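You operate a simulated robot arm through the tools that you are given. There is no shell and no other tool. Be economical: measure what you need, move in short steps, check, and stop when the job is done.

Carry out the task below with a simulated robot arm. There is one attempt and no reset: what you move stays moved.

## Task
Rinse the soapy module in the trough's clear water, then drain the trough.
Fine: no soap; put it on the clear end of the board first; shut the drain when the trough is dry.

Only the result counts: the job must be done as asked and must still hold three seconds after the hand-in. Knocking over, shifting, dropping, spilling or breaking anything else fails it.

## Robot
A 7-joint arm with a two-finger parallel gripper on a trunk, on a base that drives. Base frame: it is fixed to the floor where the robot stands at the start and does not move with it; the origin is under the middle of the robot, x ahead of it, y to its left, z up; the surface under the hand at the start is at about z = 880. Units: mm, degrees, N and s.
Its first joint turns from -166.0 to 166.0 degrees. Places, roughly: blue valve [800, -100, 900]; clear end of the drain board [500, 500, 900]; inside of the wash trough [500, 100, 700]; soap button [700, 300, 900]; trough toggle clamp lever [800, 200, 1000]; wash trough [500, 100, 800]; yellow valve [800, 0, 900]. Payload 1.57 kg.
The TCP is the grasp point between the finger pads, 30 mm short of the fingertips. In the tool frame z runs along the fingers and y along their closing line. The gripper opens to 110 mm. The fingers are 24 mm wide and 12 mm thick; the gripper's body (48 by 112 mm) begins 78 mm behind the TCP.
Orientation is told as [roll, pitch, yaw] about the base's x, y, z axes, in that order, counted from this pose: with the fingers straight down and closing along the base's y, the tool's x points along the base's -x, its y along +y and its z along -z.

## Interface
- The arm moves only by the tool play_rows. Its argument "rows" is a list of rows, each a list of 7 numbers: the gripper command, from -1 (fully open) to 1 (shut), values between in proportion, then the shift along the tool's x, y, z in m, then the turn, a rotation vector about the tool's x, y, z in degrees. In form: [[claw, x, y, z, ax, ay, az], ...]. A call has 1 to 8 rows; each row shifts and turns the commanded pose from where the row before left it, along the tool's axes as they then stand. Each row takes 0.2 s and may step no farther than 50 mm and 8.6 degrees from the row before; otherwise, or with a gripper value out of range, the whole call is refused. A pose out of reach is approached as far as the arm can. The call stops where the force on the tool passes 40 N (or 10 N more than at its start, if that is more) or the arm is blocked; 0.2 s more then pass. The fingers move at their own pace (about 108 mm/s each) and stop on an object; they squeeze with about 37 N. The grip force told is the motor's: it shows also when the fingers shut on nothing. Time passes only in rows, and 0.2 s behind the last, so rows that do not move let the fingers close. The reply holds the time, the measured pose of the TCP, the force on the tool along the base axes, the opening and the grip force, in the units named above and with some noise, with the torque about the TCP (base axes, N m) and any sound that the robot's microphone picked up.
- Cameras (640 x 400 px; columns grow to the right, rows downward): "scene" is now at [486.9, 200.5, 1352]; the picture's right is [0.02, -1.00, 0.00], its down [0.57, 0.01, -0.82] and it looks along [0.82, 0.02, 0.57] (base axes); focal length 214 px, centre (320, 200). "wrist" rides on the gripper at [70, 16, -141] in the tool frame; the picture's right is [-0.23, 0.97, 0.00], its down [-0.86, -0.20, -0.48] and it looks along [-0.47, -0.11, 0.88] (tool axes); focal length 222 px, centre (320, 200). There is no depth. A picture from a camera that has moved, and an enlarged one, comes with that camera's place and axes in the base frame and with its lens.
- grab_frame(camera): a new picture of that camera. The clock stands still meanwhile.
- raise_lower(by): slides the trunk up (or, below 0, down) by that many mm; the arm and the scene camera ride with it, the base frame stays. It gives what a move gives, with no picture.
- base_move(legs): drives the robot by 1 to 6 legs, each [ahead, left, turn to the left] in mm, mm and degrees, along the robot's own axes; the way and the turn of a leg run together, so that a leg with both is an arc; at most 1500 mm and 180 degrees a leg. The arm and the cameras ride along, it lands a little off, and it stops where it bumps. It gives what a move gives.
- head_to(pan, tilt): turns the head with the scene camera to pan (to the left, within 103 degrees either way) and tilt (down, from -29 to 69), counted from straight ahead of the robot. It gives what a move gives.
- zoom(camera, box): a new picture of the part [left, top, right, bottom] of that camera's present view, enlarged. The clock stands still meanwhile.
- hand_in(): hands the job in; it is judged then, once.

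Work in short steps. Places have to be worked out from the pictures, the camera data and where the tool is seen: move nearer, look again, correct. Check each grasp and each placing, and mend what went wrong. You have 120 turns and 98 pictures in all, those below and enlarged ones among them. Open the gripper and draw the arm clear of the work before you hand the job in, unless the task says otherwise; then end with one line.

The tools are called after "Call:" as a command line: name --pt "numbers of a row" for each row, then --argument value for the rest, lists and objects as JSON in quotes. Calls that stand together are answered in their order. play_rows: Moves the arm, as the interface text tells. Its arguments: {"type":"object","properties":{"rows":{"type":"array"}},"required":["rows"]} The other tools are called the same way: raise_lower (by) slides the trunk up or down; base_move (legs) drives the base; head_to (pan, tilt) turns the head that bears the scene camera; grab_frame (camera) takes a picture; zoom (camera, box) takes an enlarged picture of a part of a camera's view; hand_in () hands the job in.

At the start:

```text
time_s: 0.0
eef_pos: [494.3, 507.4, 1208.7]
orientation: [-2.8, 3.9, -1.3]
ft_force: [-1.1, -0.5, -0.2]
torque: [0.0, -0.04, 0.03]
grip_width: 110.0
grasp_force: 0.0
trunk travel left (down, up): [-285.0, 325.0]
robot x, y, heading: [0.2, 4.1, 0.1]
head pan, tilt: [27.1, 68.8]
```

scene: 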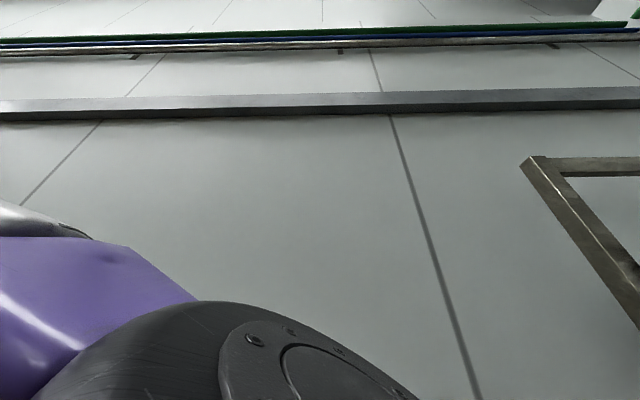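
wrist: 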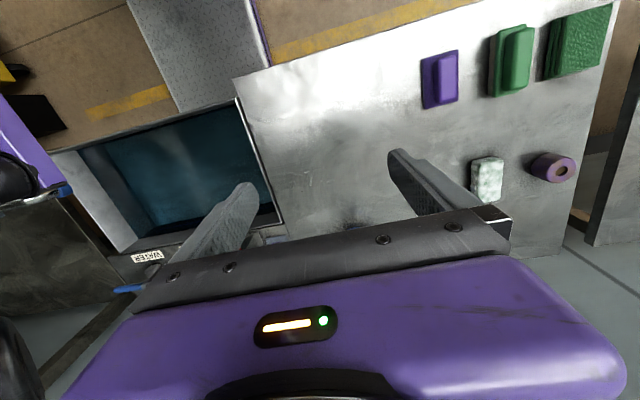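

The wrist picture shows a drain board with several items and the trough with water. The scene camera looks up at the wall, so I turn the head towards the work.

Call:
head_to --pan 10 --tilt 40

Call:
grab_frame --camera "scene"

Call:
grab_frame --camera "wrist"

```text
time_s: 0.9
eef_pos: [495.3, 508.1, 1203.9]
orientation: [-3.0, 4.4, -1.4]
ft_force: [-0.1, 0.9, -0.9]
torque: [0.02, 0.0, -0.01]
grip_width: 110.0
grasp_force: 0.2
trunk travel left (down, up): [-285.0, 325.0]
robot x, y, heading: [2.5, 0.9, 0.1]
head pan, tilt: [10.0, 40.0]
```

```text
95 pictures are left
camera scene: at [489.1, 202.7, 1350.1], right [0.06, -1.0, 0.0], down [0.55, 0.03, -0.84], along [0.83, 0.05, 0.55], focal length 214 px, centre (320, 200)
```

scene: 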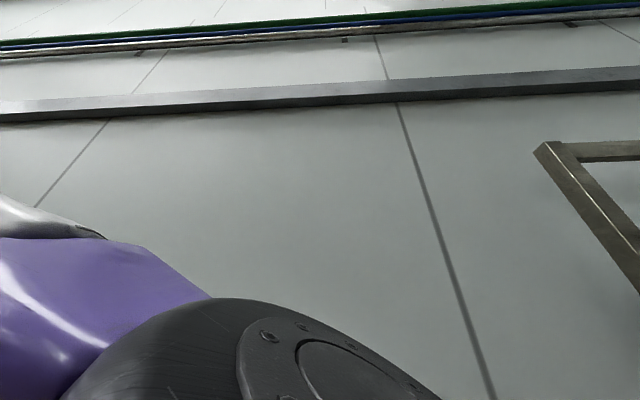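

```text
94 pictures are left
camera wrist: at [437.1, 532.9, 1348.3], right [0.25, 0.97, -0.07], down [0.89, -0.2, 0.42], along [0.39, -0.17, -0.9], focal length 222 px, centre (320, 200)
```

wrist: 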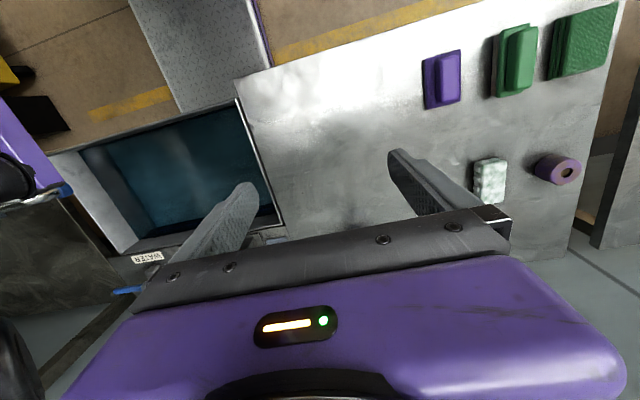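

The head reported a turn but the scene camera hardly changed. I test it once more and zoom on the trough in the wrist view.

Call:
head_to --pan -30 --tilt 60

Call:
grab_frame --camera "scene"

Call:
zoom --camera "wrist" --box '[0, 60, 320, 320]'

Call:
zoom --camera "wrist" --box '[400, 0, 640, 220]'

```text
time_s: 2.0
eef_pos: [500.3, 505.4, 1208.1]
orientation: [-2.8, 4.1, -2.0]
ft_force: [-0.5, 0.4, -0.8]
torque: [-0.02, 0.0, 0.03]
grip_width: 110.1
grasp_force: 0.1
trunk travel left (down, up): [-285.0, 325.0]
robot x, y, heading: [-1.3, -2.0, -0.1]
head pan, tilt: [-30.0, 60.0]
```

```text
93 pictures are left
camera scene: at [487.7, 190.3, 1350.8], right [-0.15, -0.99, 0.0], down [0.55, -0.08, -0.83], along [0.82, -0.12, 0.56], focal length 214 px, centre (320, 200)
```

scene: 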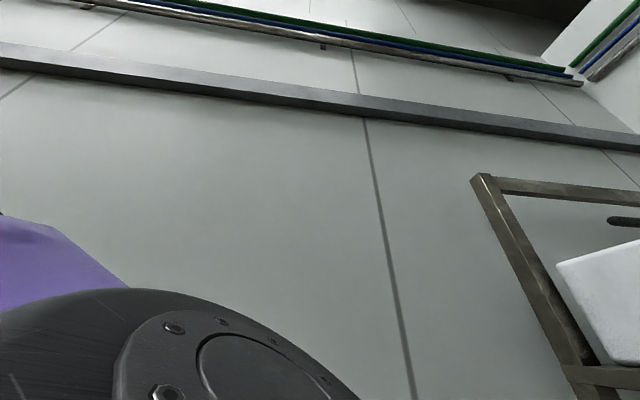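

```text
1.54 times, centred on (160, 190) of wrist
camera zoom: at [440.6, 530.3, 1352.0], right [0.26, 0.96, -0.06], down [0.88, -0.21, 0.43], along [0.4, -0.17, -0.9], focal length 342 px, centre (566, 215)
```

zoom: 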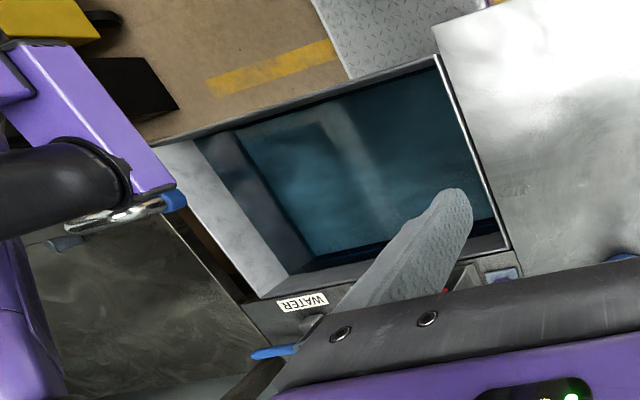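

```text
1.82 times, centred on (520, 110) of wrist
camera zoom: at [440.6, 530.3, 1352.0], right [0.26, 0.96, -0.06], down [0.88, -0.21, 0.43], along [0.4, -0.17, -0.9], focal length 404 px, centre (-44, 364)
```

zoom: 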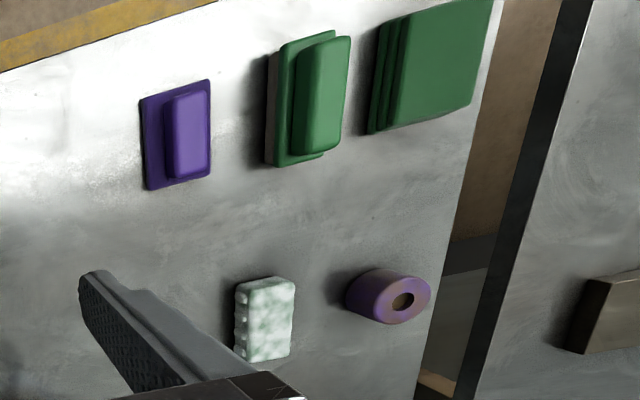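

The head lags or is limited; one more test with a wide pan to see whether it can show the valves.

Call:
head_to --pan -75 --tilt 69

Call:
grab_frame --camera "scene"

```text
time_s: 3.1
eef_pos: [500.4, 504.8, 1207.1]
orientation: [-2.9, 4.0, -2.0]
ft_force: [0.0, -0.2, 0.6]
torque: [0.0, 0.0, -0.02]
grip_width: 109.7
grasp_force: 0.0
trunk travel left (down, up): [-285.0, 325.0]
robot x, y, heading: [-0.8, 2.4, 0.2]
head pan, tilt: [-75.0, 68.8]
```

```text
90 pictures are left
camera scene: at [487.8, 189.8, 1350.7], right [-0.15, -0.99, 0.0], down [0.55, -0.09, -0.83], along [0.82, -0.13, 0.56], focal length 214 px, centre (320, 200)
```

scene: 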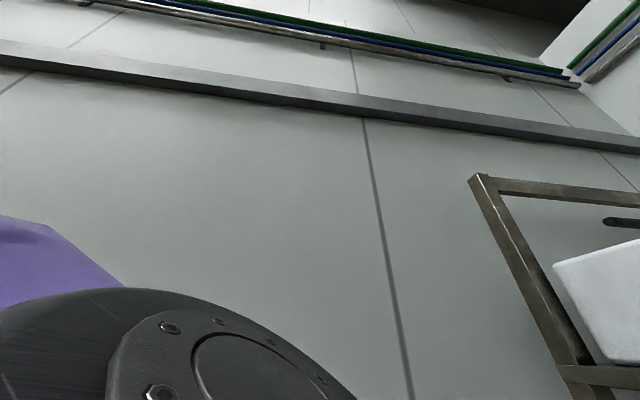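

The scene camera rides on an arm link, so the wrist camera is my working eye. I swing the arm right, high up, over the trough to look at the valves.

Call:
play_rows --pt "-1 -0.015 -0.047 0 0 0 0" --pt "-1 -0.015 -0.047 0 0 0 0" --pt "-1 -0.015 -0.047 0 0 0 0" --pt "-1 -0.015 -0.047 0 0 0 0" --pt "-1 -0.015 -0.047 0 0 0 0" --pt "-1 -0.015 -0.047 0 0 0 0" --pt "-1 -0.015 -0.047 0 0 0 0" --pt "-1 -0.015 -0.047 0 0 0 0"

Call:
grab_frame --camera "wrist"

Call:
grab_frame --camera "scene"

```text
time_s: 4.9
eef_pos: [605.1, 132.1, 1218.6]
orientation: [-2.7, 3.9, -1.3]
ft_force: [-0.2, 0.6, 0.8]
torque: [-0.06, -0.03, -0.01]
grip_width: 109.9
grasp_force: 0.1
trunk travel left (down, up): [-285.0, 325.0]
robot x, y, heading: [-1.8, 4.4, -0.0]
head pan, tilt: [-75.0, 68.8]
```

```text
89 pictures are left
camera wrist: at [546.2, 155.8, 1363.0], right [0.24, 0.97, -0.06], down [0.88, -0.2, 0.43], along [0.4, -0.16, -0.9], focal length 222 px, centre (320, 200)
```

wrist: 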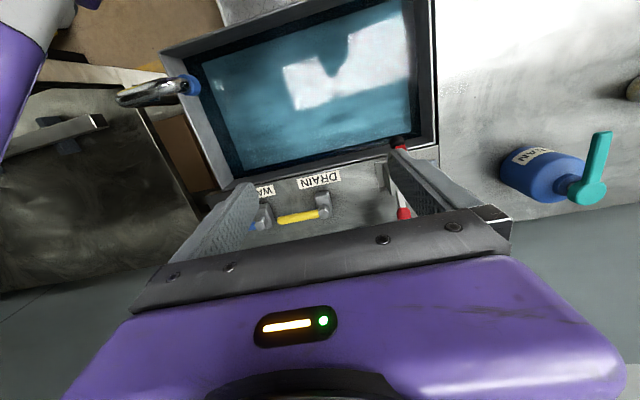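

```text
88 pictures are left
camera scene: at [442.1, 146.0, 1204.9], right [-0.97, -0.26, 0.0], down [-0.24, 0.9, -0.36], along [0.09, -0.35, -0.93], focal length 214 px, centre (320, 200)
```

scene: 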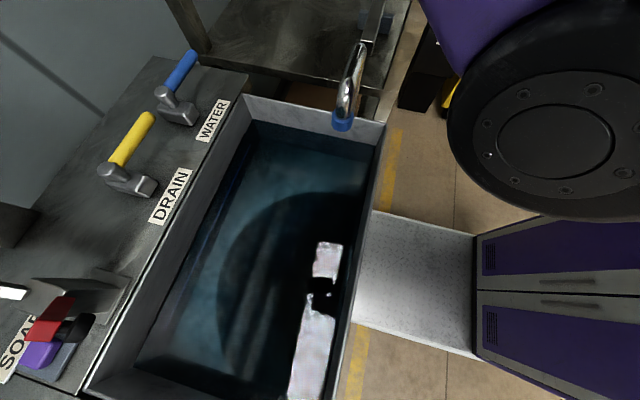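

Now both cameras see the trough: yellow lever is DRAIN, blue is WATER, and SOAP is at the left end. I zoom in for details of levers.

Call:
zoom --camera "scene" --box '[0, 20, 260, 400]'

Call:
zoom --camera "wrist" --box '[230, 100, 450, 240]'

```text
1.05 times, centred on (130, 210) of scene (not enlarged: the box is as wide or as high as the picture)
camera zoom: at [442.1, 146.0, 1204.9], right [-0.97, -0.26, 0.0], down [-0.24, 0.9, -0.36], along [0.09, -0.35, -0.93], focal length 226 px, centre (520, 190)
```

zoom: 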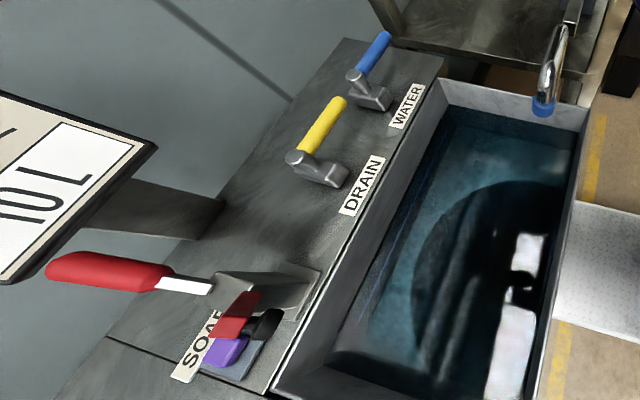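

```text
2.86 times, centred on (340, 170) of wrist
camera zoom: at [546.2, 155.8, 1363.0], right [0.24, 0.97, -0.06], down [0.88, -0.2, 0.43], along [0.4, -0.16, -0.9], focal length 635 px, centre (263, 286)
```

zoom: 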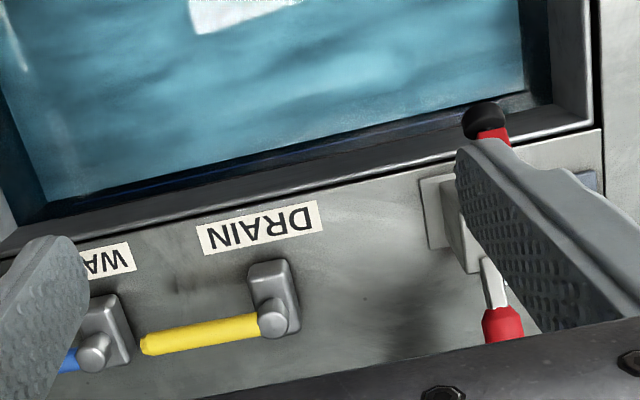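

Yellow is the drain lever, and the white mottled block near (673, 809) looks like the soapy module. It's out of reach from here, so I drive left 250 mm.

Call:
base_move --legs '[[0, 250, 0]]'

Call:
grab_frame --camera "wrist"

Call:
grab_frame --camera "scene"

```text
time_s: 6.7
eef_pos: [607.0, 377.1, 1218.8]
orientation: [-2.8, 3.9, -1.6]
ft_force: [0.3, -0.6, -0.4]
torque: [-0.03, 0.01, 0.01]
grip_width: 110.1
grasp_force: 0.1
trunk travel left (down, up): [-285.0, 325.0]
robot x, y, heading: [-3.5, 251.2, -0.5]
head pan, tilt: [-75.0, 68.8]
```

```text
85 pictures are left
camera wrist: at [547.6, 401.2, 1363.1], right [0.25, 0.97, -0.06], down [0.88, -0.2, 0.43], along [0.4, -0.16, -0.9], focal length 222 px, centre (320, 200)
```

wrist: 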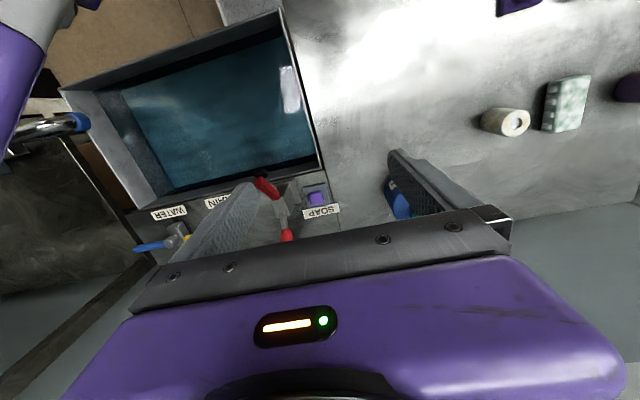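

```text
84 pictures are left
camera scene: at [443.4, 391.5, 1205.0], right [-0.97, -0.25, 0.0], down [-0.24, 0.9, -0.36], along [0.09, -0.35, -0.93], focal length 214 px, centre (320, 200)
```

scene: 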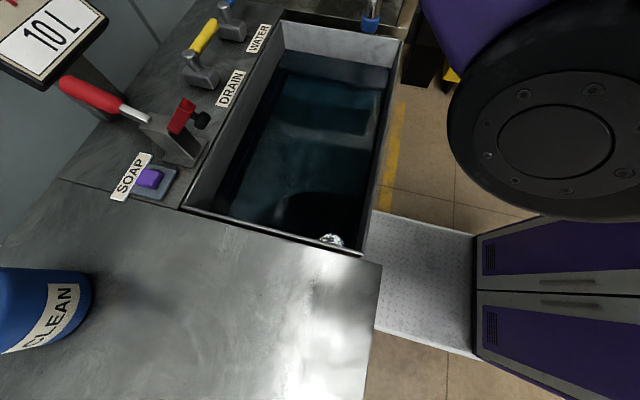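

Zoom on the items at the far end of the board to identify the soapy one.

Call:
zoom --camera "wrist" --box '[460, 40, 640, 160]'

Call:
play_rows --pt "-1 0.0 0.048 0 0 0 0" --pt "-1 0.0 0.048 0 0 0 0" --pt "-1 0.0 0.048 0 0 0 0" --pt "-1 0.0 0.048 0 0 0 0" --pt "-1 0.0 0.048 0 0 0 0" --pt "-1 0.0 0.048 0 0 0 0"

Call:
grab_frame --camera "wrist"

```text
3.33 times, centred on (550, 100) of wrist
camera zoom: at [547.6, 401.2, 1363.1], right [0.25, 0.97, -0.06], down [0.88, -0.2, 0.43], along [0.4, -0.16, -0.9], focal length 740 px, centre (-447, 533)
```

zoom: 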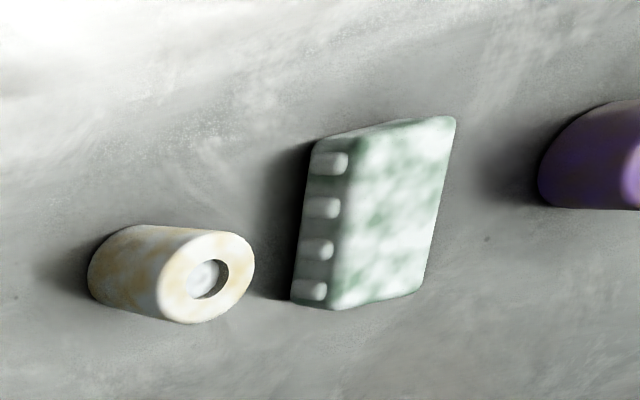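

```text
time_s: 8.1
eef_pos: [613.9, 664.5, 1203.8]
orientation: [-2.9, 3.9, -1.7]
ft_force: [-0.7, 0.1, 0.5]
torque: [0.05, 0.04, 0.01]
grip_width: 110.2
grasp_force: 0.1
trunk travel left (down, up): [-285.0, 325.0]
robot x, y, heading: [4.0, 249.9, -0.3]
head pan, tilt: [-75.0, 68.8]
```

```text
82 pictures are left
camera wrist: at [555.2, 688.5, 1347.6], right [0.25, 0.97, -0.06], down [0.88, -0.2, 0.43], along [0.4, -0.16, -0.9], focal length 222 px, centre (320, 200)
```

wrist: 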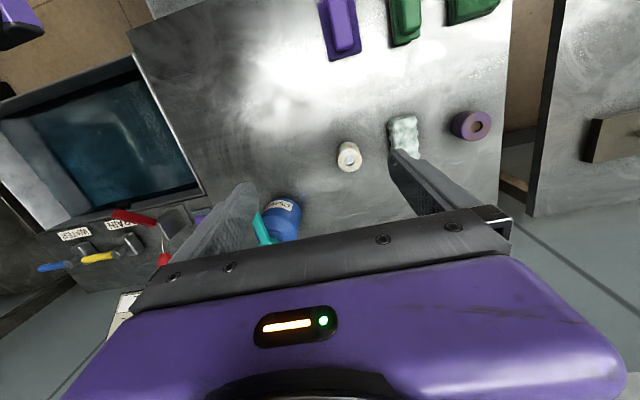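

Two items look foamy: a green ribbed block and a yellowish ring. I move toward them and look closer at all items.

Call:
play_rows --pt "-1 0.02 0.04 0 0 0 0" --pt "-1 0.02 0.04 0 0 0 0" --pt "-1 0.02 0.04 0.03 0 0 0"

Call:
zoom --camera "wrist" --box '[220, 0, 540, 200]'

```text
refused: row 3 steps farther than a row can; nothing moved
```

```text
2.00 times, centred on (380, 100) of wrist
camera zoom: at [555.2, 688.5, 1347.6], right [0.25, 0.97, -0.06], down [0.88, -0.2, 0.43], along [0.4, -0.16, -0.9], focal length 444 px, centre (200, 400)
```

zoom: 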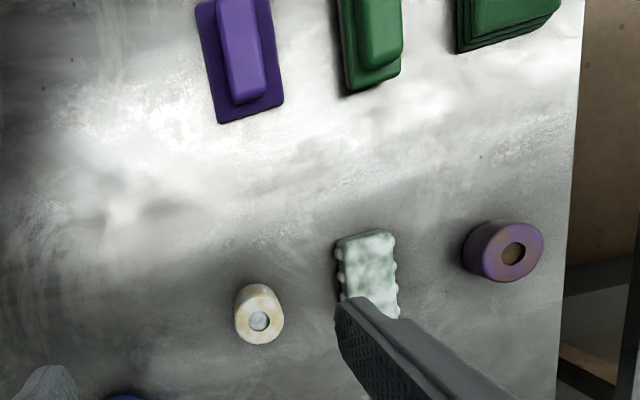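

I move in toward the foamy pair for a near look.

Call:
play_rows --pt "-1 0.02 0.03 0.02 0 0 0" --pt "-1 0.02 0.03 0.03 0 0 0" --pt "-1 0 0.03 0.035 0 0 0" --pt "-1 0 0.03 0.03 0 0 0"

Call:
grab_frame --camera "wrist"

Call:
grab_frame --camera "scene"

```text
time_s: 9.3
eef_pos: [629.8, 742.9, 1086.2]
orientation: [-3.0, 4.3, -8.1]
ft_force: [0.1, -0.7, -0.1]
torque: [-0.02, -0.03, 0.01]
grip_width: 109.8
grasp_force: 0.0
trunk travel left (down, up): [-285.0, 325.0]
robot x, y, heading: [2.7, 247.4, -0.4]
head pan, tilt: [-75.0, 68.8]
stopped in row 4: the arm was blocked; the commanded pose is now the measured one
```

```text
80 pictures are left
camera wrist: at [574.1, 774.7, 1230.2], right [0.36, 0.93, -0.07], down [0.85, -0.3, 0.42], along [0.37, -0.21, -0.9], focal length 222 px, centre (320, 200)
```

wrist: 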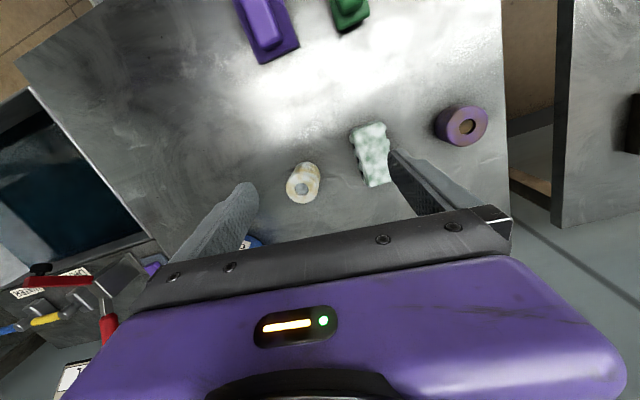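

```text
79 pictures are left
camera scene: at [457.5, 402.0, 1202.2], right [-0.84, -0.55, 0.0], down [-0.52, 0.79, -0.31], along [0.17, -0.26, -0.95], focal length 214 px, centre (320, 200)
```

scene: 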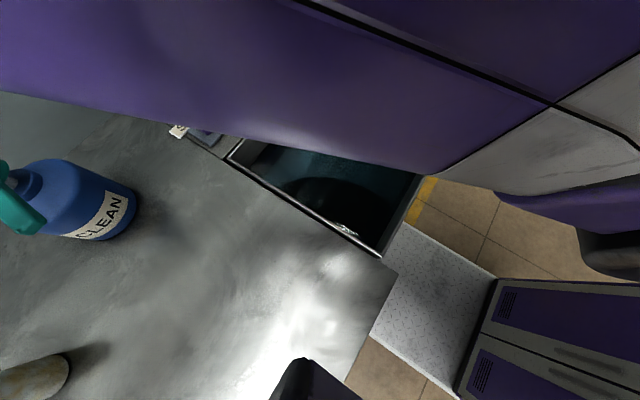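

The block is near (658, 795), long axis along x, about 50 mm wide in y – fit for the present grip direction. The arm got blocked with a yaw drift and no force, so I try correcting the orientation first.

Call:
play_rows --pt "-1 0 0 0 -1.5 -2 -3.5" --pt "-1 0 0 0 -1.5 -2 -3.5" --pt "-1 0 0.02 0 0 0 0"

```text
time_s: 10.3
eef_pos: [656.3, 746.5, 1081.2]
orientation: [0.0, 0.8, -4.0]
ft_force: [0.6, 0.5, 0.5]
torque: [-0.03, -0.02, -0.02]
grip_width: 110.2
grasp_force: 0.0
trunk travel left (down, up): [-285.0, 325.0]
robot x, y, heading: [-0.5, 246.3, -0.5]
head pan, tilt: [-75.0, 68.8]
stopped in row 3: the arm was blocked; the commanded pose is now the measured one
```

Still blocked in +y, with no force: a joint limit. I drive the base a bit farther left so the module comes to a more central place.

Call:
base_move --legs '[[0, 90, 0]]'

Call:
play_rows --pt "-1 0 -0.02 0 0 0 0" --pt "-1 0 -0.02 0.02 0 0 -3" --pt "-1 0 0 0.03 0 0 0"

Call:
grab_frame --camera "wrist"

```text
time_s: 11.4
eef_pos: [655.4, 834.9, 1080.9]
orientation: [0.0, 0.7, -4.2]
ft_force: [-0.4, -0.2, 0.3]
torque: [-0.02, 0.02, -0.02]
grip_width: 110.0
grasp_force: 0.1
trunk travel left (down, up): [-285.0, 325.0]
robot x, y, heading: [1.1, 335.0, -0.3]
head pan, tilt: [-75.0, 68.8]
```

```text
time_s: 12.2
eef_pos: [654.6, 794.2, 1030.7]
orientation: [0.0, 0.7, -1.2]
ft_force: [-0.5, 0.8, 0.7]
torque: [-0.03, -0.04, 0.02]
grip_width: 110.0
grasp_force: 0.0
trunk travel left (down, up): [-285.0, 325.0]
robot x, y, heading: [-0.7, 338.1, -0.3]
head pan, tilt: [-75.0, 68.8]
```

```text
78 pictures are left
camera wrist: at [586.9, 811.2, 1171.9], right [0.25, 0.97, 0.0], down [0.86, -0.22, 0.47], along [0.45, -0.12, -0.88], focal length 222 px, centre (320, 200)
```

wrist: 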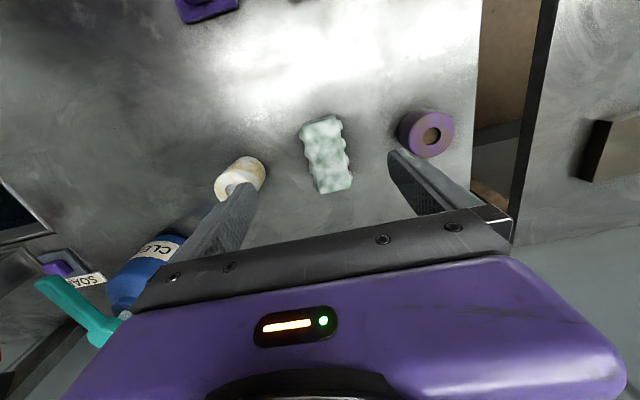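

Block centre about (666, 799), between the two rings with clearance for the fingers. I descend with narrower opening and check.

Call:
play_rows --pt "-0.6 -0.01 0.005 0.03 0 -0.7 0" --pt "-0.6 0 0 0.03 0 0 -2" --pt "-0.6 0 0 0.03 0 0 0"

Call:
grab_frame --camera "wrist"

```text
time_s: 13.0
eef_pos: [662.5, 800.0, 940.5]
orientation: [0.1, 0.0, 1.0]
ft_force: [-0.2, 0.3, -0.1]
torque: [-0.01, -0.05, -0.01]
grip_width: 88.0
grasp_force: 0.1
trunk travel left (down, up): [-285.0, 325.0]
robot x, y, heading: [-1.3, 339.2, -0.8]
head pan, tilt: [-75.0, 68.8]
```

```text
77 pictures are left
camera wrist: at [592.3, 815.0, 1080.9], right [0.21, 0.98, 0.0], down [0.86, -0.19, 0.48], along [0.47, -0.1, -0.88], focal length 222 px, centre (320, 200)
```

wrist: 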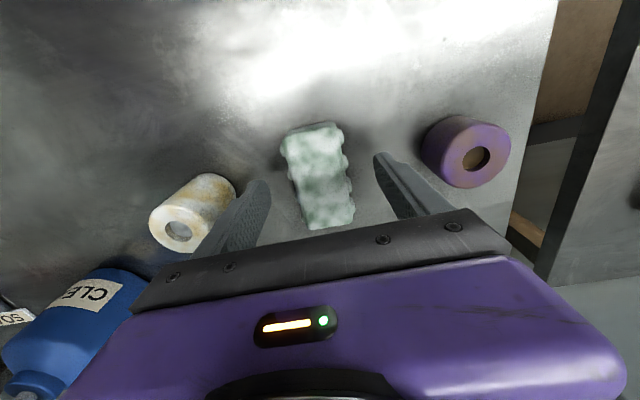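

Centred on the block at about (665, 800). Descend 25 mm in small steps.

Call:
play_rows --pt "-0.6 -0.002 0 0.012 0 0 0" --pt "-0.6 0 0 0.008 0 0 0" --pt "-0.6 0 0 0.004 0 0 0"

Call:
zoom --camera "wrist" --box '[200, 100, 460, 260]'

```text
time_s: 13.8
eef_pos: [664.2, 800.1, 915.3]
orientation: [0.1, 0.0, 1.0]
ft_force: [0.4, -0.1, -0.5]
torque: [0.0, -0.02, 0.02]
grip_width: 88.0
grasp_force: 0.0
trunk travel left (down, up): [-285.0, 325.0]
robot x, y, heading: [0.7, 333.5, -0.7]
head pan, tilt: [-75.0, 68.8]
```

```text
2.46 times, centred on (330, 180) of wrist
camera zoom: at [594.8, 814.1, 1057.0], right [0.21, 0.98, 0.0], down [0.86, -0.19, 0.48], along [0.47, -0.1, -0.88], focal length 547 px, centre (295, 249)
```

zoom: 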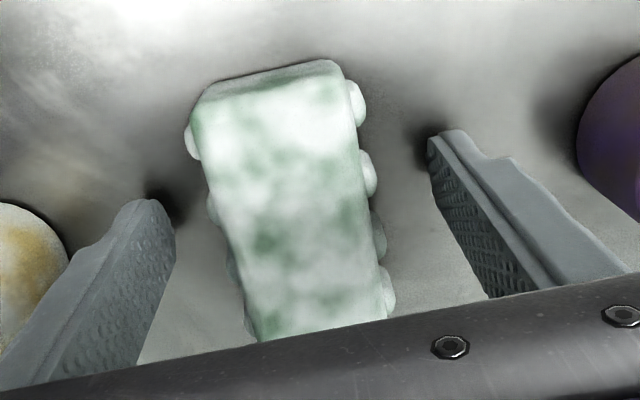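

The fingers straddle the block, aligned. I close.

Call:
play_rows --pt "1 0 0 0 0 0 0" --pt "1 0 0 0 0 0 0" --pt "1 0 0 0 0 0 0" --pt "1 0 0 -0.02 0 0 0" --pt "1 0 0 -0.04 0 0 0" --pt "1 0 0 -0.04 0 0 0"

Call:
grab_frame --camera "wrist"

```text
time_s: 15.2
eef_pos: [662.9, 800.5, 1018.4]
orientation: [0.1, 0.0, 0.9]
ft_force: [-0.1, -0.3, 0.3]
torque: [-0.03, 0.0, 0.03]
grip_width: 0.0
grasp_force: 21.7
trunk travel left (down, up): [-285.0, 325.0]
robot x, y, heading: [0.5, 336.9, -0.5]
head pan, tilt: [-75.0, 68.8]
```

```text
75 pictures are left
camera wrist: at [592.5, 815.0, 1158.2], right [0.21, 0.98, 0.0], down [0.86, -0.19, 0.48], along [0.47, -0.1, -0.88], focal length 222 px, centre (320, 200)
```

wrist: 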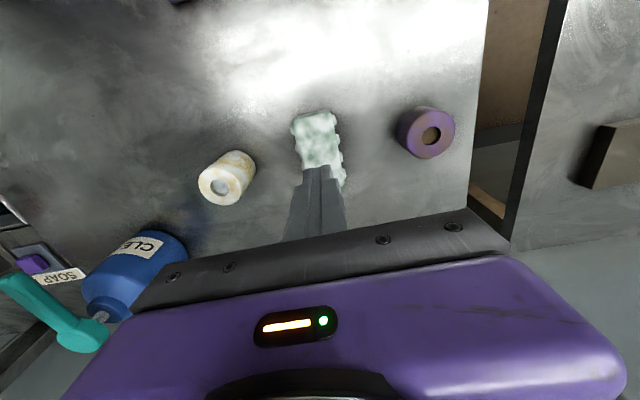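

The fingers closed above the block: it lies lower than I judged, and still looks in place. I open, go back and descend farther in small steps watching for force.

Call:
play_rows --pt "-0.6 -0.003 0 0.0 0 0 0" --pt "-0.6 0 0 0.0 0 0 0" --pt "-0.6 0 0 0.04 0 0 0" --pt "-0.6 0 0 0.04 0 0 0" --pt "-0.6 0 0 0.023 0 0 0" --pt "-0.6 0 0 0.008 0 0 0"

Call:
grab_frame --camera "wrist"

```text
time_s: 16.6
eef_pos: [669.5, 801.9, 910.9]
orientation: [0.2, -0.1, 0.8]
ft_force: [-1.1, -0.6, 22.4]
torque: [-1.14, 0.17, 0.05]
grip_width: 88.1
grasp_force: 0.1
trunk travel left (down, up): [-285.0, 325.0]
robot x, y, heading: [-2.2, 340.7, -0.3]
head pan, tilt: [-75.0, 68.8]
```

```text
74 pictures are left
camera wrist: at [599.4, 816.1, 1050.9], right [0.21, 0.98, 0.0], down [0.86, -0.19, 0.48], along [0.47, -0.1, -0.88], focal length 222 px, centre (320, 200)
```

wrist: 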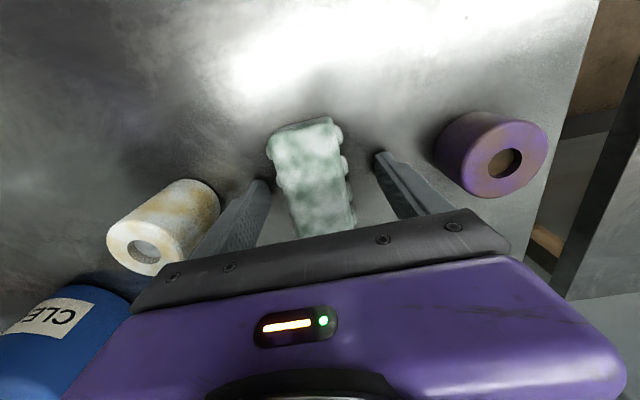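

Contact with the board at tip height ~881, so the fingers had been around the block; it must have slipped out while lifting (soapy). I back off 3 mm, close slowly without lifting and read the width.

Call:
play_rows --pt "-0.6 0 0 -0.003 0 0 0" --pt "1 0 0 0 0 0 0" --pt "1 0 0 0 0 0 0" --pt "1 0 0 0 0 0 0"

Call:
grab_frame --camera "wrist"

```text
time_s: 17.6
eef_pos: [670.2, 799.8, 910.6]
orientation: [0.0, 0.0, 1.0]
ft_force: [0.6, -5.1, 17.3]
torque: [-0.57, -0.05, -0.09]
grip_width: 44.6
grasp_force: 37.3
trunk travel left (down, up): [-285.0, 325.0]
robot x, y, heading: [1.9, 337.5, -0.3]
head pan, tilt: [-75.0, 68.8]
```

```text
73 pictures are left
camera wrist: at [599.3, 814.3, 1050.8], right [0.21, 0.98, 0.0], down [0.86, -0.19, 0.48], along [0.47, -0.1, -0.88], focal length 222 px, centre (320, 200)
```

wrist: 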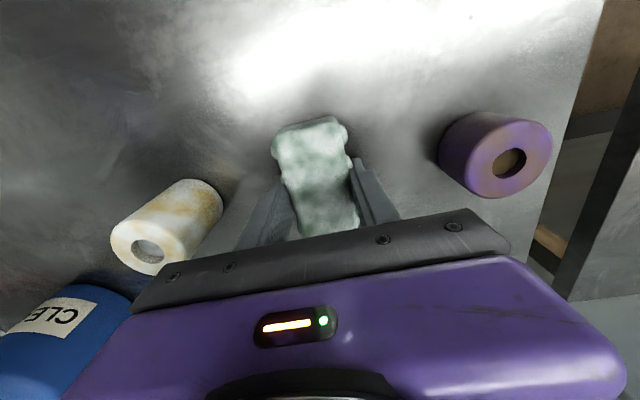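

It's gripped at 44.6 mm width. I lift slowly this time, since the soapy surface slips.

Call:
play_rows --pt "1 0 0 -0.004 0 0 0" --pt "1 0 0 -0.004 0 0 0" --pt "1 0 0 -0.004 0 0 0" --pt "1 0 0 -0.004 0 0 0" --pt "1 0 0 -0.004 0 0 0"

Call:
grab_frame --camera "wrist"

```text
time_s: 18.8
eef_pos: [668.8, 800.3, 930.1]
orientation: [0.1, 0.0, 0.9]
ft_force: [-0.6, 0.4, -1.2]
torque: [0.0, -0.02, 0.02]
grip_width: 44.6
grasp_force: 36.8
trunk travel left (down, up): [-285.0, 325.0]
robot x, y, heading: [2.2, 337.1, -0.4]
head pan, tilt: [-75.0, 68.8]
```

```text
72 pictures are left
camera wrist: at [598.8, 813.7, 1070.3], right [0.21, 0.98, 0.0], down [0.86, -0.19, 0.48], along [0.47, -0.1, -0.88], focal length 222 px, centre (320, 200)
```

wrist: 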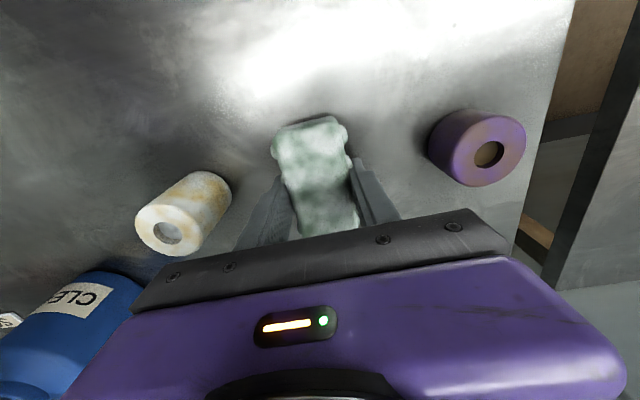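

Held (width 44.6, ~1.2 N). I raise further, gently.

Call:
play_rows --pt "1 0 0 -0.008 0 0 0" --pt "1 0 0 -0.014 0 0 0" --pt "1 0 0 -0.018 0 0 0" --pt "1 0 0 -0.018 0 0 0" --pt "1 0 0 -0.018 0 0 0" --pt "1 0 0 -0.018 0 0 0" --pt "1 0 0 -0.014 0 0 0" --pt "1 0 0 -0.008 0 0 0"

Call:
base_move --legs '[[-150, 0, 0], [0, -190, 0]]'

Call:
grab_frame --camera "wrist"

Call:
grab_frame --camera "scene"

```text
time_s: 20.6
eef_pos: [669.2, 800.8, 1046.8]
orientation: [0.1, 0.0, 0.9]
ft_force: [-0.9, 0.1, -2.6]
torque: [0.0, 0.01, 0.0]
grip_width: 44.8
grasp_force: 36.5
trunk travel left (down, up): [-285.0, 325.0]
robot x, y, heading: [2.8, 334.8, -0.3]
head pan, tilt: [-75.0, 68.8]
```

```text
time_s: 23.1
eef_pos: [521.6, 605.1, 1046.1]
orientation: [0.1, 0.1, 0.5]
ft_force: [-0.3, 0.6, -1.6]
torque: [-0.01, 0.01, -0.04]
grip_width: 44.7
grasp_force: 37.1
trunk travel left (down, up): [-285.0, 325.0]
robot x, y, heading: [-148.4, 147.1, -0.6]
head pan, tilt: [-75.0, 68.8]
```

```text
71 pictures are left
camera wrist: at [451.4, 620.2, 1186.9], right [0.22, 0.98, 0.0], down [0.86, -0.19, 0.48], along [0.47, -0.1, -0.88], focal length 222 px, centre (320, 200)
```

wrist: 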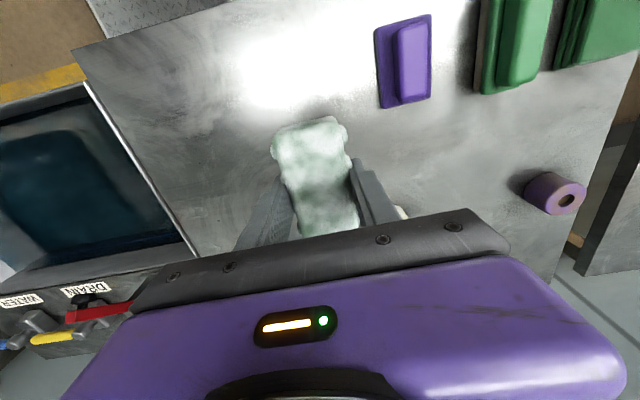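

```text
70 pictures are left
camera scene: at [294.8, 286.3, 1205.0], right [-0.97, -0.25, 0.0], down [-0.23, 0.9, -0.36], along [0.09, -0.35, -0.93], focal length 214 px, centre (320, 200)
```

scene: 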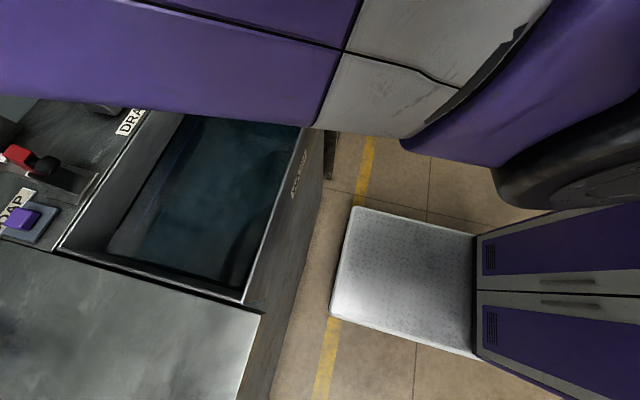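

Module held. I carry it gently over the trough to about (540, 110).

Call:
play_rows --pt "1 -0.002 -0.02 0 0 0 0" --pt "1 -0.002 -0.036 0 0 0 0" --pt "1 -0.002 -0.046 0 0 0 0" --pt "1 -0.002 -0.046 0 0 0 0" --pt "1 -0.002 -0.046 0 0 0 0" --pt "1 -0.002 -0.046 0 0 0 0" --pt "1 -0.002 -0.046 0 0 0 0" --pt "1 -0.002 -0.046 0 0 0 0"

Call:
play_rows --pt "1 -0.002 -0.046 0 0 0 0" --pt "1 -0.002 -0.046 0 0 0 0" --pt "1 -0.002 -0.036 0 0 0 0" --pt "1 -0.002 -0.02 0 0 0 0"

Call:
grab_frame --camera "wrist"

Call:
grab_frame --camera "scene"

```text
time_s: 24.9
eef_pos: [540.6, 276.3, 1047.8]
orientation: [0.1, 0.1, 0.6]
ft_force: [-0.9, 0.2, -1.8]
torque: [-0.01, -0.04, -0.01]
grip_width: 44.7
grasp_force: 37.3
trunk travel left (down, up): [-285.0, 325.0]
robot x, y, heading: [-145.8, 147.0, -0.8]
head pan, tilt: [-75.0, 68.8]
```

```text
time_s: 25.9
eef_pos: [552.2, 125.6, 1046.1]
orientation: [0.1, 0.0, 0.4]
ft_force: [0.0, 0.0, -1.1]
torque: [-0.06, 0.0, -0.01]
grip_width: 44.5
grasp_force: 36.9
trunk travel left (down, up): [-285.0, 325.0]
robot x, y, heading: [-152.9, 148.3, -0.6]
head pan, tilt: [-75.0, 68.8]
```

```text
69 pictures are left
camera wrist: at [483.4, 141.4, 1187.4], right [0.22, 0.98, 0.0], down [0.86, -0.19, 0.48], along [0.47, -0.1, -0.88], focal length 222 px, centre (320, 200)
```

wrist: 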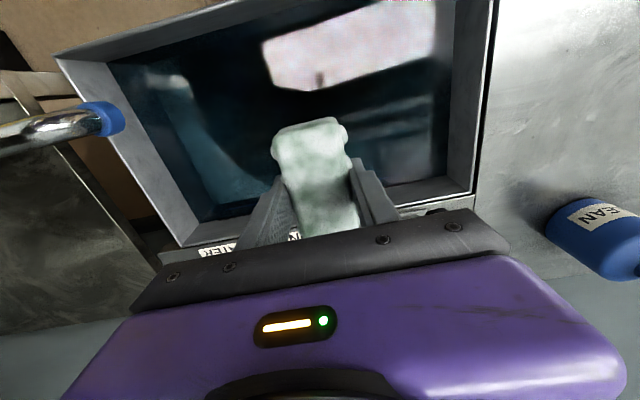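

```text
68 pictures are left
camera scene: at [294.8, 286.6, 1205.0], right [-0.97, -0.25, 0.0], down [-0.23, 0.9, -0.36], along [0.09, -0.35, -0.93], focal length 214 px, centre (320, 200)
```

scene: 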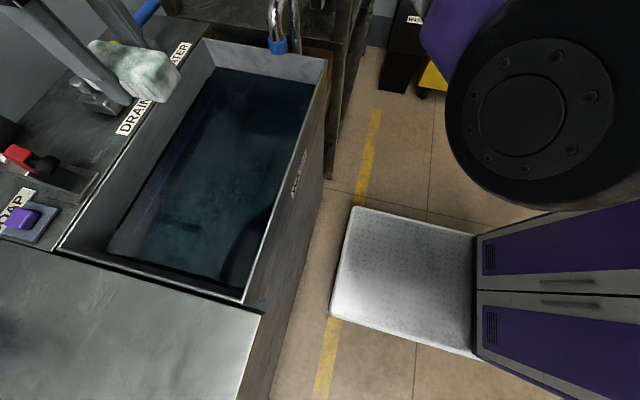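

Centred over the trough (interior approx x 405–670, y −140…330). I descend in steps.

Call:
play_rows --pt "1 0 0 0.015 0 0 0" --pt "1 0 0 0.03 0 0 0" --pt "1 0 0 0.035 0 0 0" --pt "1 0 0 0.035 0 0 0" --pt "1 0 0 0.035 0 0 0" --pt "1 0 0 0.03 0 0 0" --pt "1 0 0 0.02 0 0 0" --pt "1 0 0 0.01 0 0 0"

Call:
grab_frame --camera "wrist"

Call:
grab_frame --camera "scene"

```text
time_s: 27.8
eef_pos: [550.7, 126.7, 833.2]
orientation: [0.1, 0.0, 0.5]
ft_force: [-1.0, 0.6, -1.6]
torque: [-0.01, 0.01, 0.02]
grip_width: 44.5
grasp_force: 37.1
trunk travel left (down, up): [-285.0, 325.0]
robot x, y, heading: [-151.1, 148.3, -0.7]
head pan, tilt: [-75.0, 68.8]
```

```text
67 pictures are left
camera wrist: at [481.0, 140.3, 973.8], right [0.22, 0.98, 0.0], down [0.86, -0.19, 0.48], along [0.47, -0.1, -0.88], focal length 222 px, centre (320, 200)
```

wrist: 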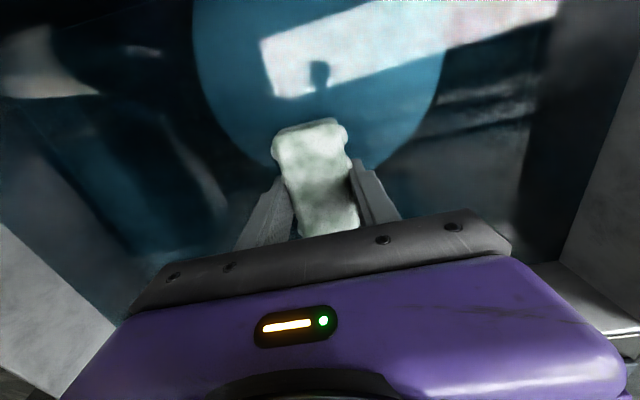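

```text
66 pictures are left
camera scene: at [294.8, 286.2, 1205.0], right [-0.97, -0.25, 0.0], down [-0.23, 0.9, -0.36], along [0.09, -0.35, -0.93], focal length 214 px, centre (320, 200)
```

scene: 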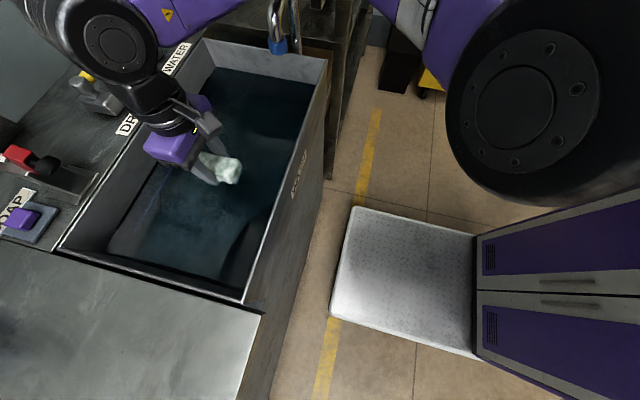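

Clear so far; not yet in the water, it seems. Continue down 70 mm.

Call:
play_rows --pt "1 0 0 0.01 0 0 0" --pt "1 0 0 0.015 0 0 0" --pt "1 0 0 0.02 0 0 0" --pt "1 0 0 0.015 0 0 0" --pt "1 0 0 0.01 0 0 0"

Call:
grab_frame --camera "wrist"

Call:
zoom --camera "scene" --box '[0, 0, 340, 300]'

```text
time_s: 28.9
eef_pos: [550.7, 126.7, 767.3]
orientation: [0.0, -0.1, 0.5]
ft_force: [-2.5, -1.3, 33.4]
torque: [-0.41, 1.16, -0.07]
grip_width: 44.4
grasp_force: 37.0
trunk travel left (down, up): [-285.0, 325.0]
robot x, y, heading: [-145.8, 145.1, -0.8]
head pan, tilt: [-75.0, 68.8]
```

```text
65 pictures are left
camera wrist: at [479.5, 141.3, 907.6], right [0.22, 0.98, 0.0], down [0.86, -0.19, 0.48], along [0.47, -0.1, -0.88], focal length 222 px, centre (320, 200)
```

wrist: 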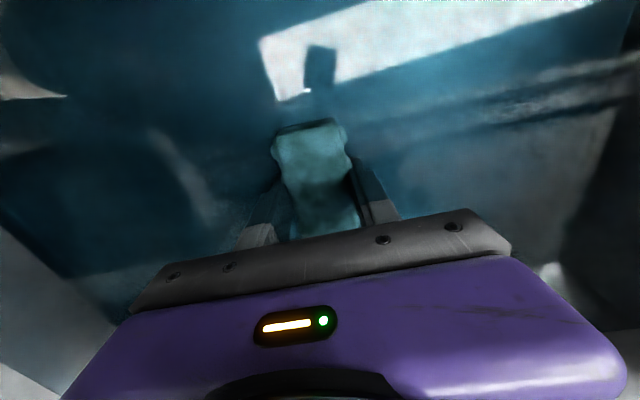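

```text
1.33 times, centred on (170, 150) of scene
camera zoom: at [294.1, 286.2, 1206.2], right [-0.97, -0.25, 0.0], down [-0.23, 0.9, -0.36], along [0.09, -0.35, -0.93], focal length 286 px, centre (520, 267)
```

zoom: 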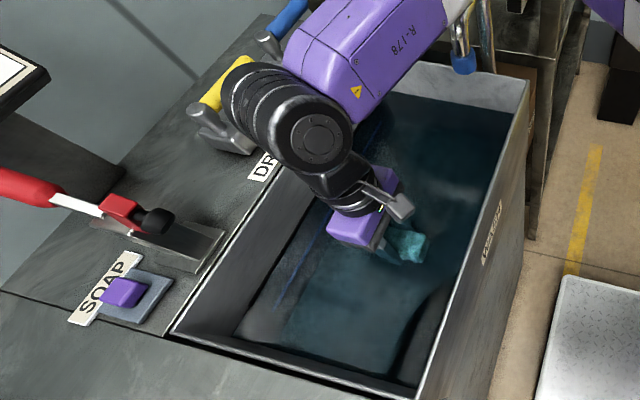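

The module is under water and touching the floor; I lift it 10 mm and swish it gently, keeping away from the drain lever.

Call:
play_rows --pt "1 0 0 -0.01 0 0 0" --pt "1 0.02 0.02 0 0 0 0" --pt "1 0.02 0.02 0 0 0 0" --pt "1 0 -0.03 0 0 0 0" --pt "1 0 -0.03 0 0 0 0" --pt "1 0 0.03 0 0 0 0" --pt "1 0 0.03 0 0 0 0" --pt "1 0 -0.03 0 0 0 0"

Call:
grab_frame --camera "wrist"

```text
time_s: 30.8
eef_pos: [509.7, 133.9, 774.3]
orientation: [0.1, 0.0, 0.6]
ft_force: [0.5, 0.9, -1.7]
torque: [-0.04, 0.04, -0.02]
grip_width: 44.4
grasp_force: 36.8
trunk travel left (down, up): [-285.0, 325.0]
robot x, y, heading: [-148.2, 144.9, -0.6]
head pan, tilt: [-75.0, 68.8]
```

```text
63 pictures are left
camera wrist: at [439.4, 150.0, 914.9], right [0.22, 0.98, 0.0], down [0.86, -0.19, 0.48], along [0.47, -0.1, -0.88], focal length 222 px, centre (320, 200)
```

wrist: 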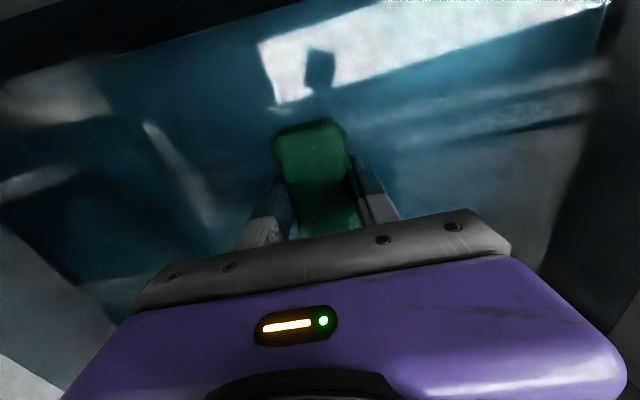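

The foam is coming off—the block now shows green. A few more swishes, then lift out and inspect.

Call:
play_rows --pt "1 0 -0.03 0 0 0 0" --pt "1 0 0.03 0 0 0 0" --pt "1 0 0.03 0 0 0 0" --pt "1 0 -0.03 0 0 0 0" --pt "1 0 -0.03 0 0 0 0" --pt "1 0 0.03 0 0 0 0" --pt "1 0 0.02 0 0 0 0" --pt "1 0 0 0 0 0 0"

Call:
play_rows --pt "1 0 0 -0.01 0 0 0" --pt "1 0 0 -0.02 0 0 0" --pt "1 0 0 -0.03 0 0 0" --pt "1 0 0 -0.03 0 0 0" --pt "1 0 0 -0.03 0 0 0" --pt "1 0 0 -0.03 0 0 0" --pt "1 0 0 -0.02 0 0 0" --pt "1 0 0 0 0 0 0"

Call:
grab_frame --camera "wrist"

Call:
zoom --camera "scene" --box '[0, 0, 340, 300]'

```text
time_s: 32.5
eef_pos: [508.5, 156.5, 773.4]
orientation: [0.0, 0.0, 0.5]
ft_force: [-0.4, 0.0, -0.6]
torque: [0.01, 0.01, -0.02]
grip_width: 44.5
grasp_force: 37.2
trunk travel left (down, up): [-285.0, 325.0]
robot x, y, heading: [-150.3, 147.9, -0.8]
head pan, tilt: [-75.0, 68.8]
```

```text
time_s: 34.4
eef_pos: [507.0, 155.8, 945.2]
orientation: [0.2, 0.0, 0.4]
ft_force: [0.3, -0.2, -2.0]
torque: [-0.03, 0.02, 0.01]
grip_width: 44.7
grasp_force: 36.9
trunk travel left (down, up): [-285.0, 325.0]
robot x, y, heading: [-148.7, 149.6, -0.8]
head pan, tilt: [-75.0, 68.8]
```

```text
62 pictures are left
camera wrist: at [438.1, 170.6, 1085.4], right [0.22, 0.98, 0.0], down [0.86, -0.19, 0.48], along [0.47, -0.1, -0.88], focal length 222 px, centre (320, 200)
```

wrist: 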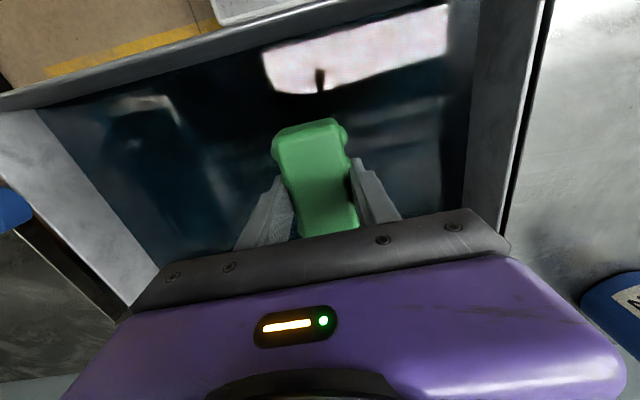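

```text
1.33 times, centred on (170, 150) of scene
camera zoom: at [294.8, 286.2, 1205.0], right [-0.97, -0.25, 0.0], down [-0.23, 0.9, -0.36], along [0.09, -0.35, -0.93], focal length 286 px, centre (520, 267)
```

zoom: 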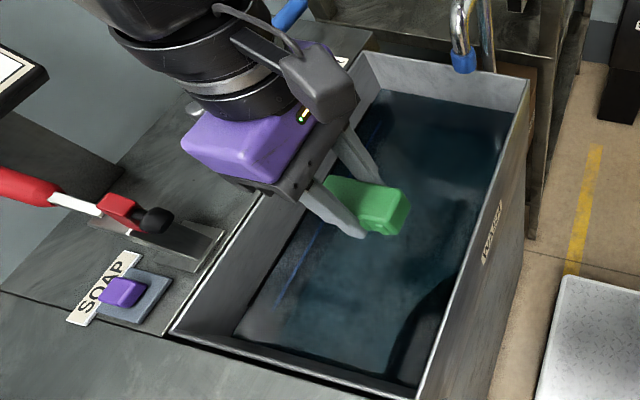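

Clean green. I let it drip, lift, and carry it to the board's clear end near (505, 500).

Call:
play_rows --pt "1 0 0 0 0 0 0" --pt "1 0 0 0 0 0 0" --pt "1 0 0 0 0 0 0" --pt "1 0 0 -0.02 0 0 0" --pt "1 0 0 -0.03 0 0 0" --pt "1 0 0 -0.03 0 0 0" --pt "1 0 0 -0.02 0 0 0" --pt "1 0 0.02 0 0 0 0"

Call:
play_rows --pt "1 0 0.03 0 0 0 0" --pt "1 0 0.045 0 0 0 0" --pt "1 0 0.045 0 0 0 0" --pt "1 0 0.045 0 0 0 0" --pt "1 0 0.045 0 0 0 0" --pt "1 0 0.045 0 0 0 0" --pt "1 0 0.04 0 0 0 0" --pt "1 0 0.025 0 0 0 0"

Call:
grab_frame --camera "wrist"

```text
time_s: 36.1
eef_pos: [508.5, 175.3, 1046.6]
orientation: [0.1, 0.0, 0.5]
ft_force: [0.2, 0.3, -1.7]
torque: [0.01, -0.02, 0.01]
grip_width: 44.6
grasp_force: 37.4
trunk travel left (down, up): [-285.0, 325.0]
robot x, y, heading: [-150.4, 150.0, -0.6]
head pan, tilt: [-75.0, 68.8]
```

```text
time_s: 38.0
eef_pos: [506.0, 495.5, 1048.2]
orientation: [0.1, 0.0, 0.3]
ft_force: [-0.1, -0.1, -0.9]
torque: [0.03, 0.0, 0.02]
grip_width: 44.7
grasp_force: 37.5
trunk travel left (down, up): [-285.0, 325.0]
robot x, y, heading: [-151.7, 145.4, -0.8]
head pan, tilt: [-75.0, 68.8]
```

```text
60 pictures are left
camera wrist: at [436.1, 509.7, 1188.4], right [0.22, 0.98, 0.0], down [0.86, -0.19, 0.48], along [0.47, -0.1, -0.88], focal length 222 px, centre (320, 200)
```

wrist: 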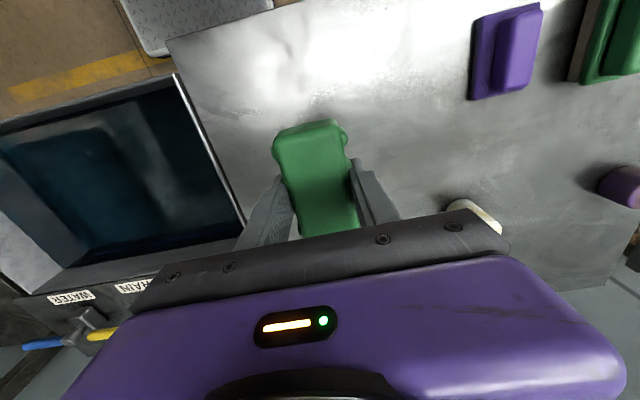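

Clear board below. Lower to about 912, the height at which it was gripped.

Call:
play_rows --pt "1 0 0 0.02 0 0 0" --pt "1 0 0 0.03 0 0 0" --pt "1 0 0 0.03 0 0 0" --pt "1 0 0 0.025 0 0 0" --pt "1 0 0 0.015 0 0 0" --pt "1 0 0 0.008 0 0 0" --pt "1 0 0 0.004 0 0 0"

```text
time_s: 39.5
eef_pos: [507.4, 495.1, 913.5]
orientation: [0.1, 0.0, 0.5]
ft_force: [0.4, -0.7, -1.6]
torque: [0.0, 0.03, -0.02]
grip_width: 44.5
grasp_force: 37.5
trunk travel left (down, up): [-285.0, 325.0]
robot x, y, heading: [-147.8, 146.9, -0.8]
head pan, tilt: [-75.0, 68.8]
```

Still hanging; a bit lower until contact.

Call:
play_rows --pt "1 0 0 0.002 0 0 0" --pt "1 0 0 0.002 0 0 0"

```text
time_s: 40.1
eef_pos: [505.7, 496.3, 910.6]
orientation: [0.2, 0.1, 0.5]
ft_force: [0.0, -0.1, -0.9]
torque: [-0.04, 0.01, 0.0]
grip_width: 44.8
grasp_force: 37.4
trunk travel left (down, up): [-285.0, 325.0]
robot x, y, heading: [-148.5, 144.9, -0.9]
head pan, tilt: [-75.0, 68.8]
```

Call:
play_rows --pt "1 0 0 0.002 0 0 0" --pt "1 0 0 0 0 0 0"

```text
time_s: 40.8
eef_pos: [506.0, 495.0, 910.8]
orientation: [0.0, 0.1, 0.4]
ft_force: [-1.4, -2.3, 13.5]
torque: [-0.43, 0.03, -0.05]
grip_width: 44.5
grasp_force: 37.3
trunk travel left (down, up): [-285.0, 325.0]
robot x, y, heading: [-144.3, 147.5, -0.6]
head pan, tilt: [-75.0, 68.8]
```

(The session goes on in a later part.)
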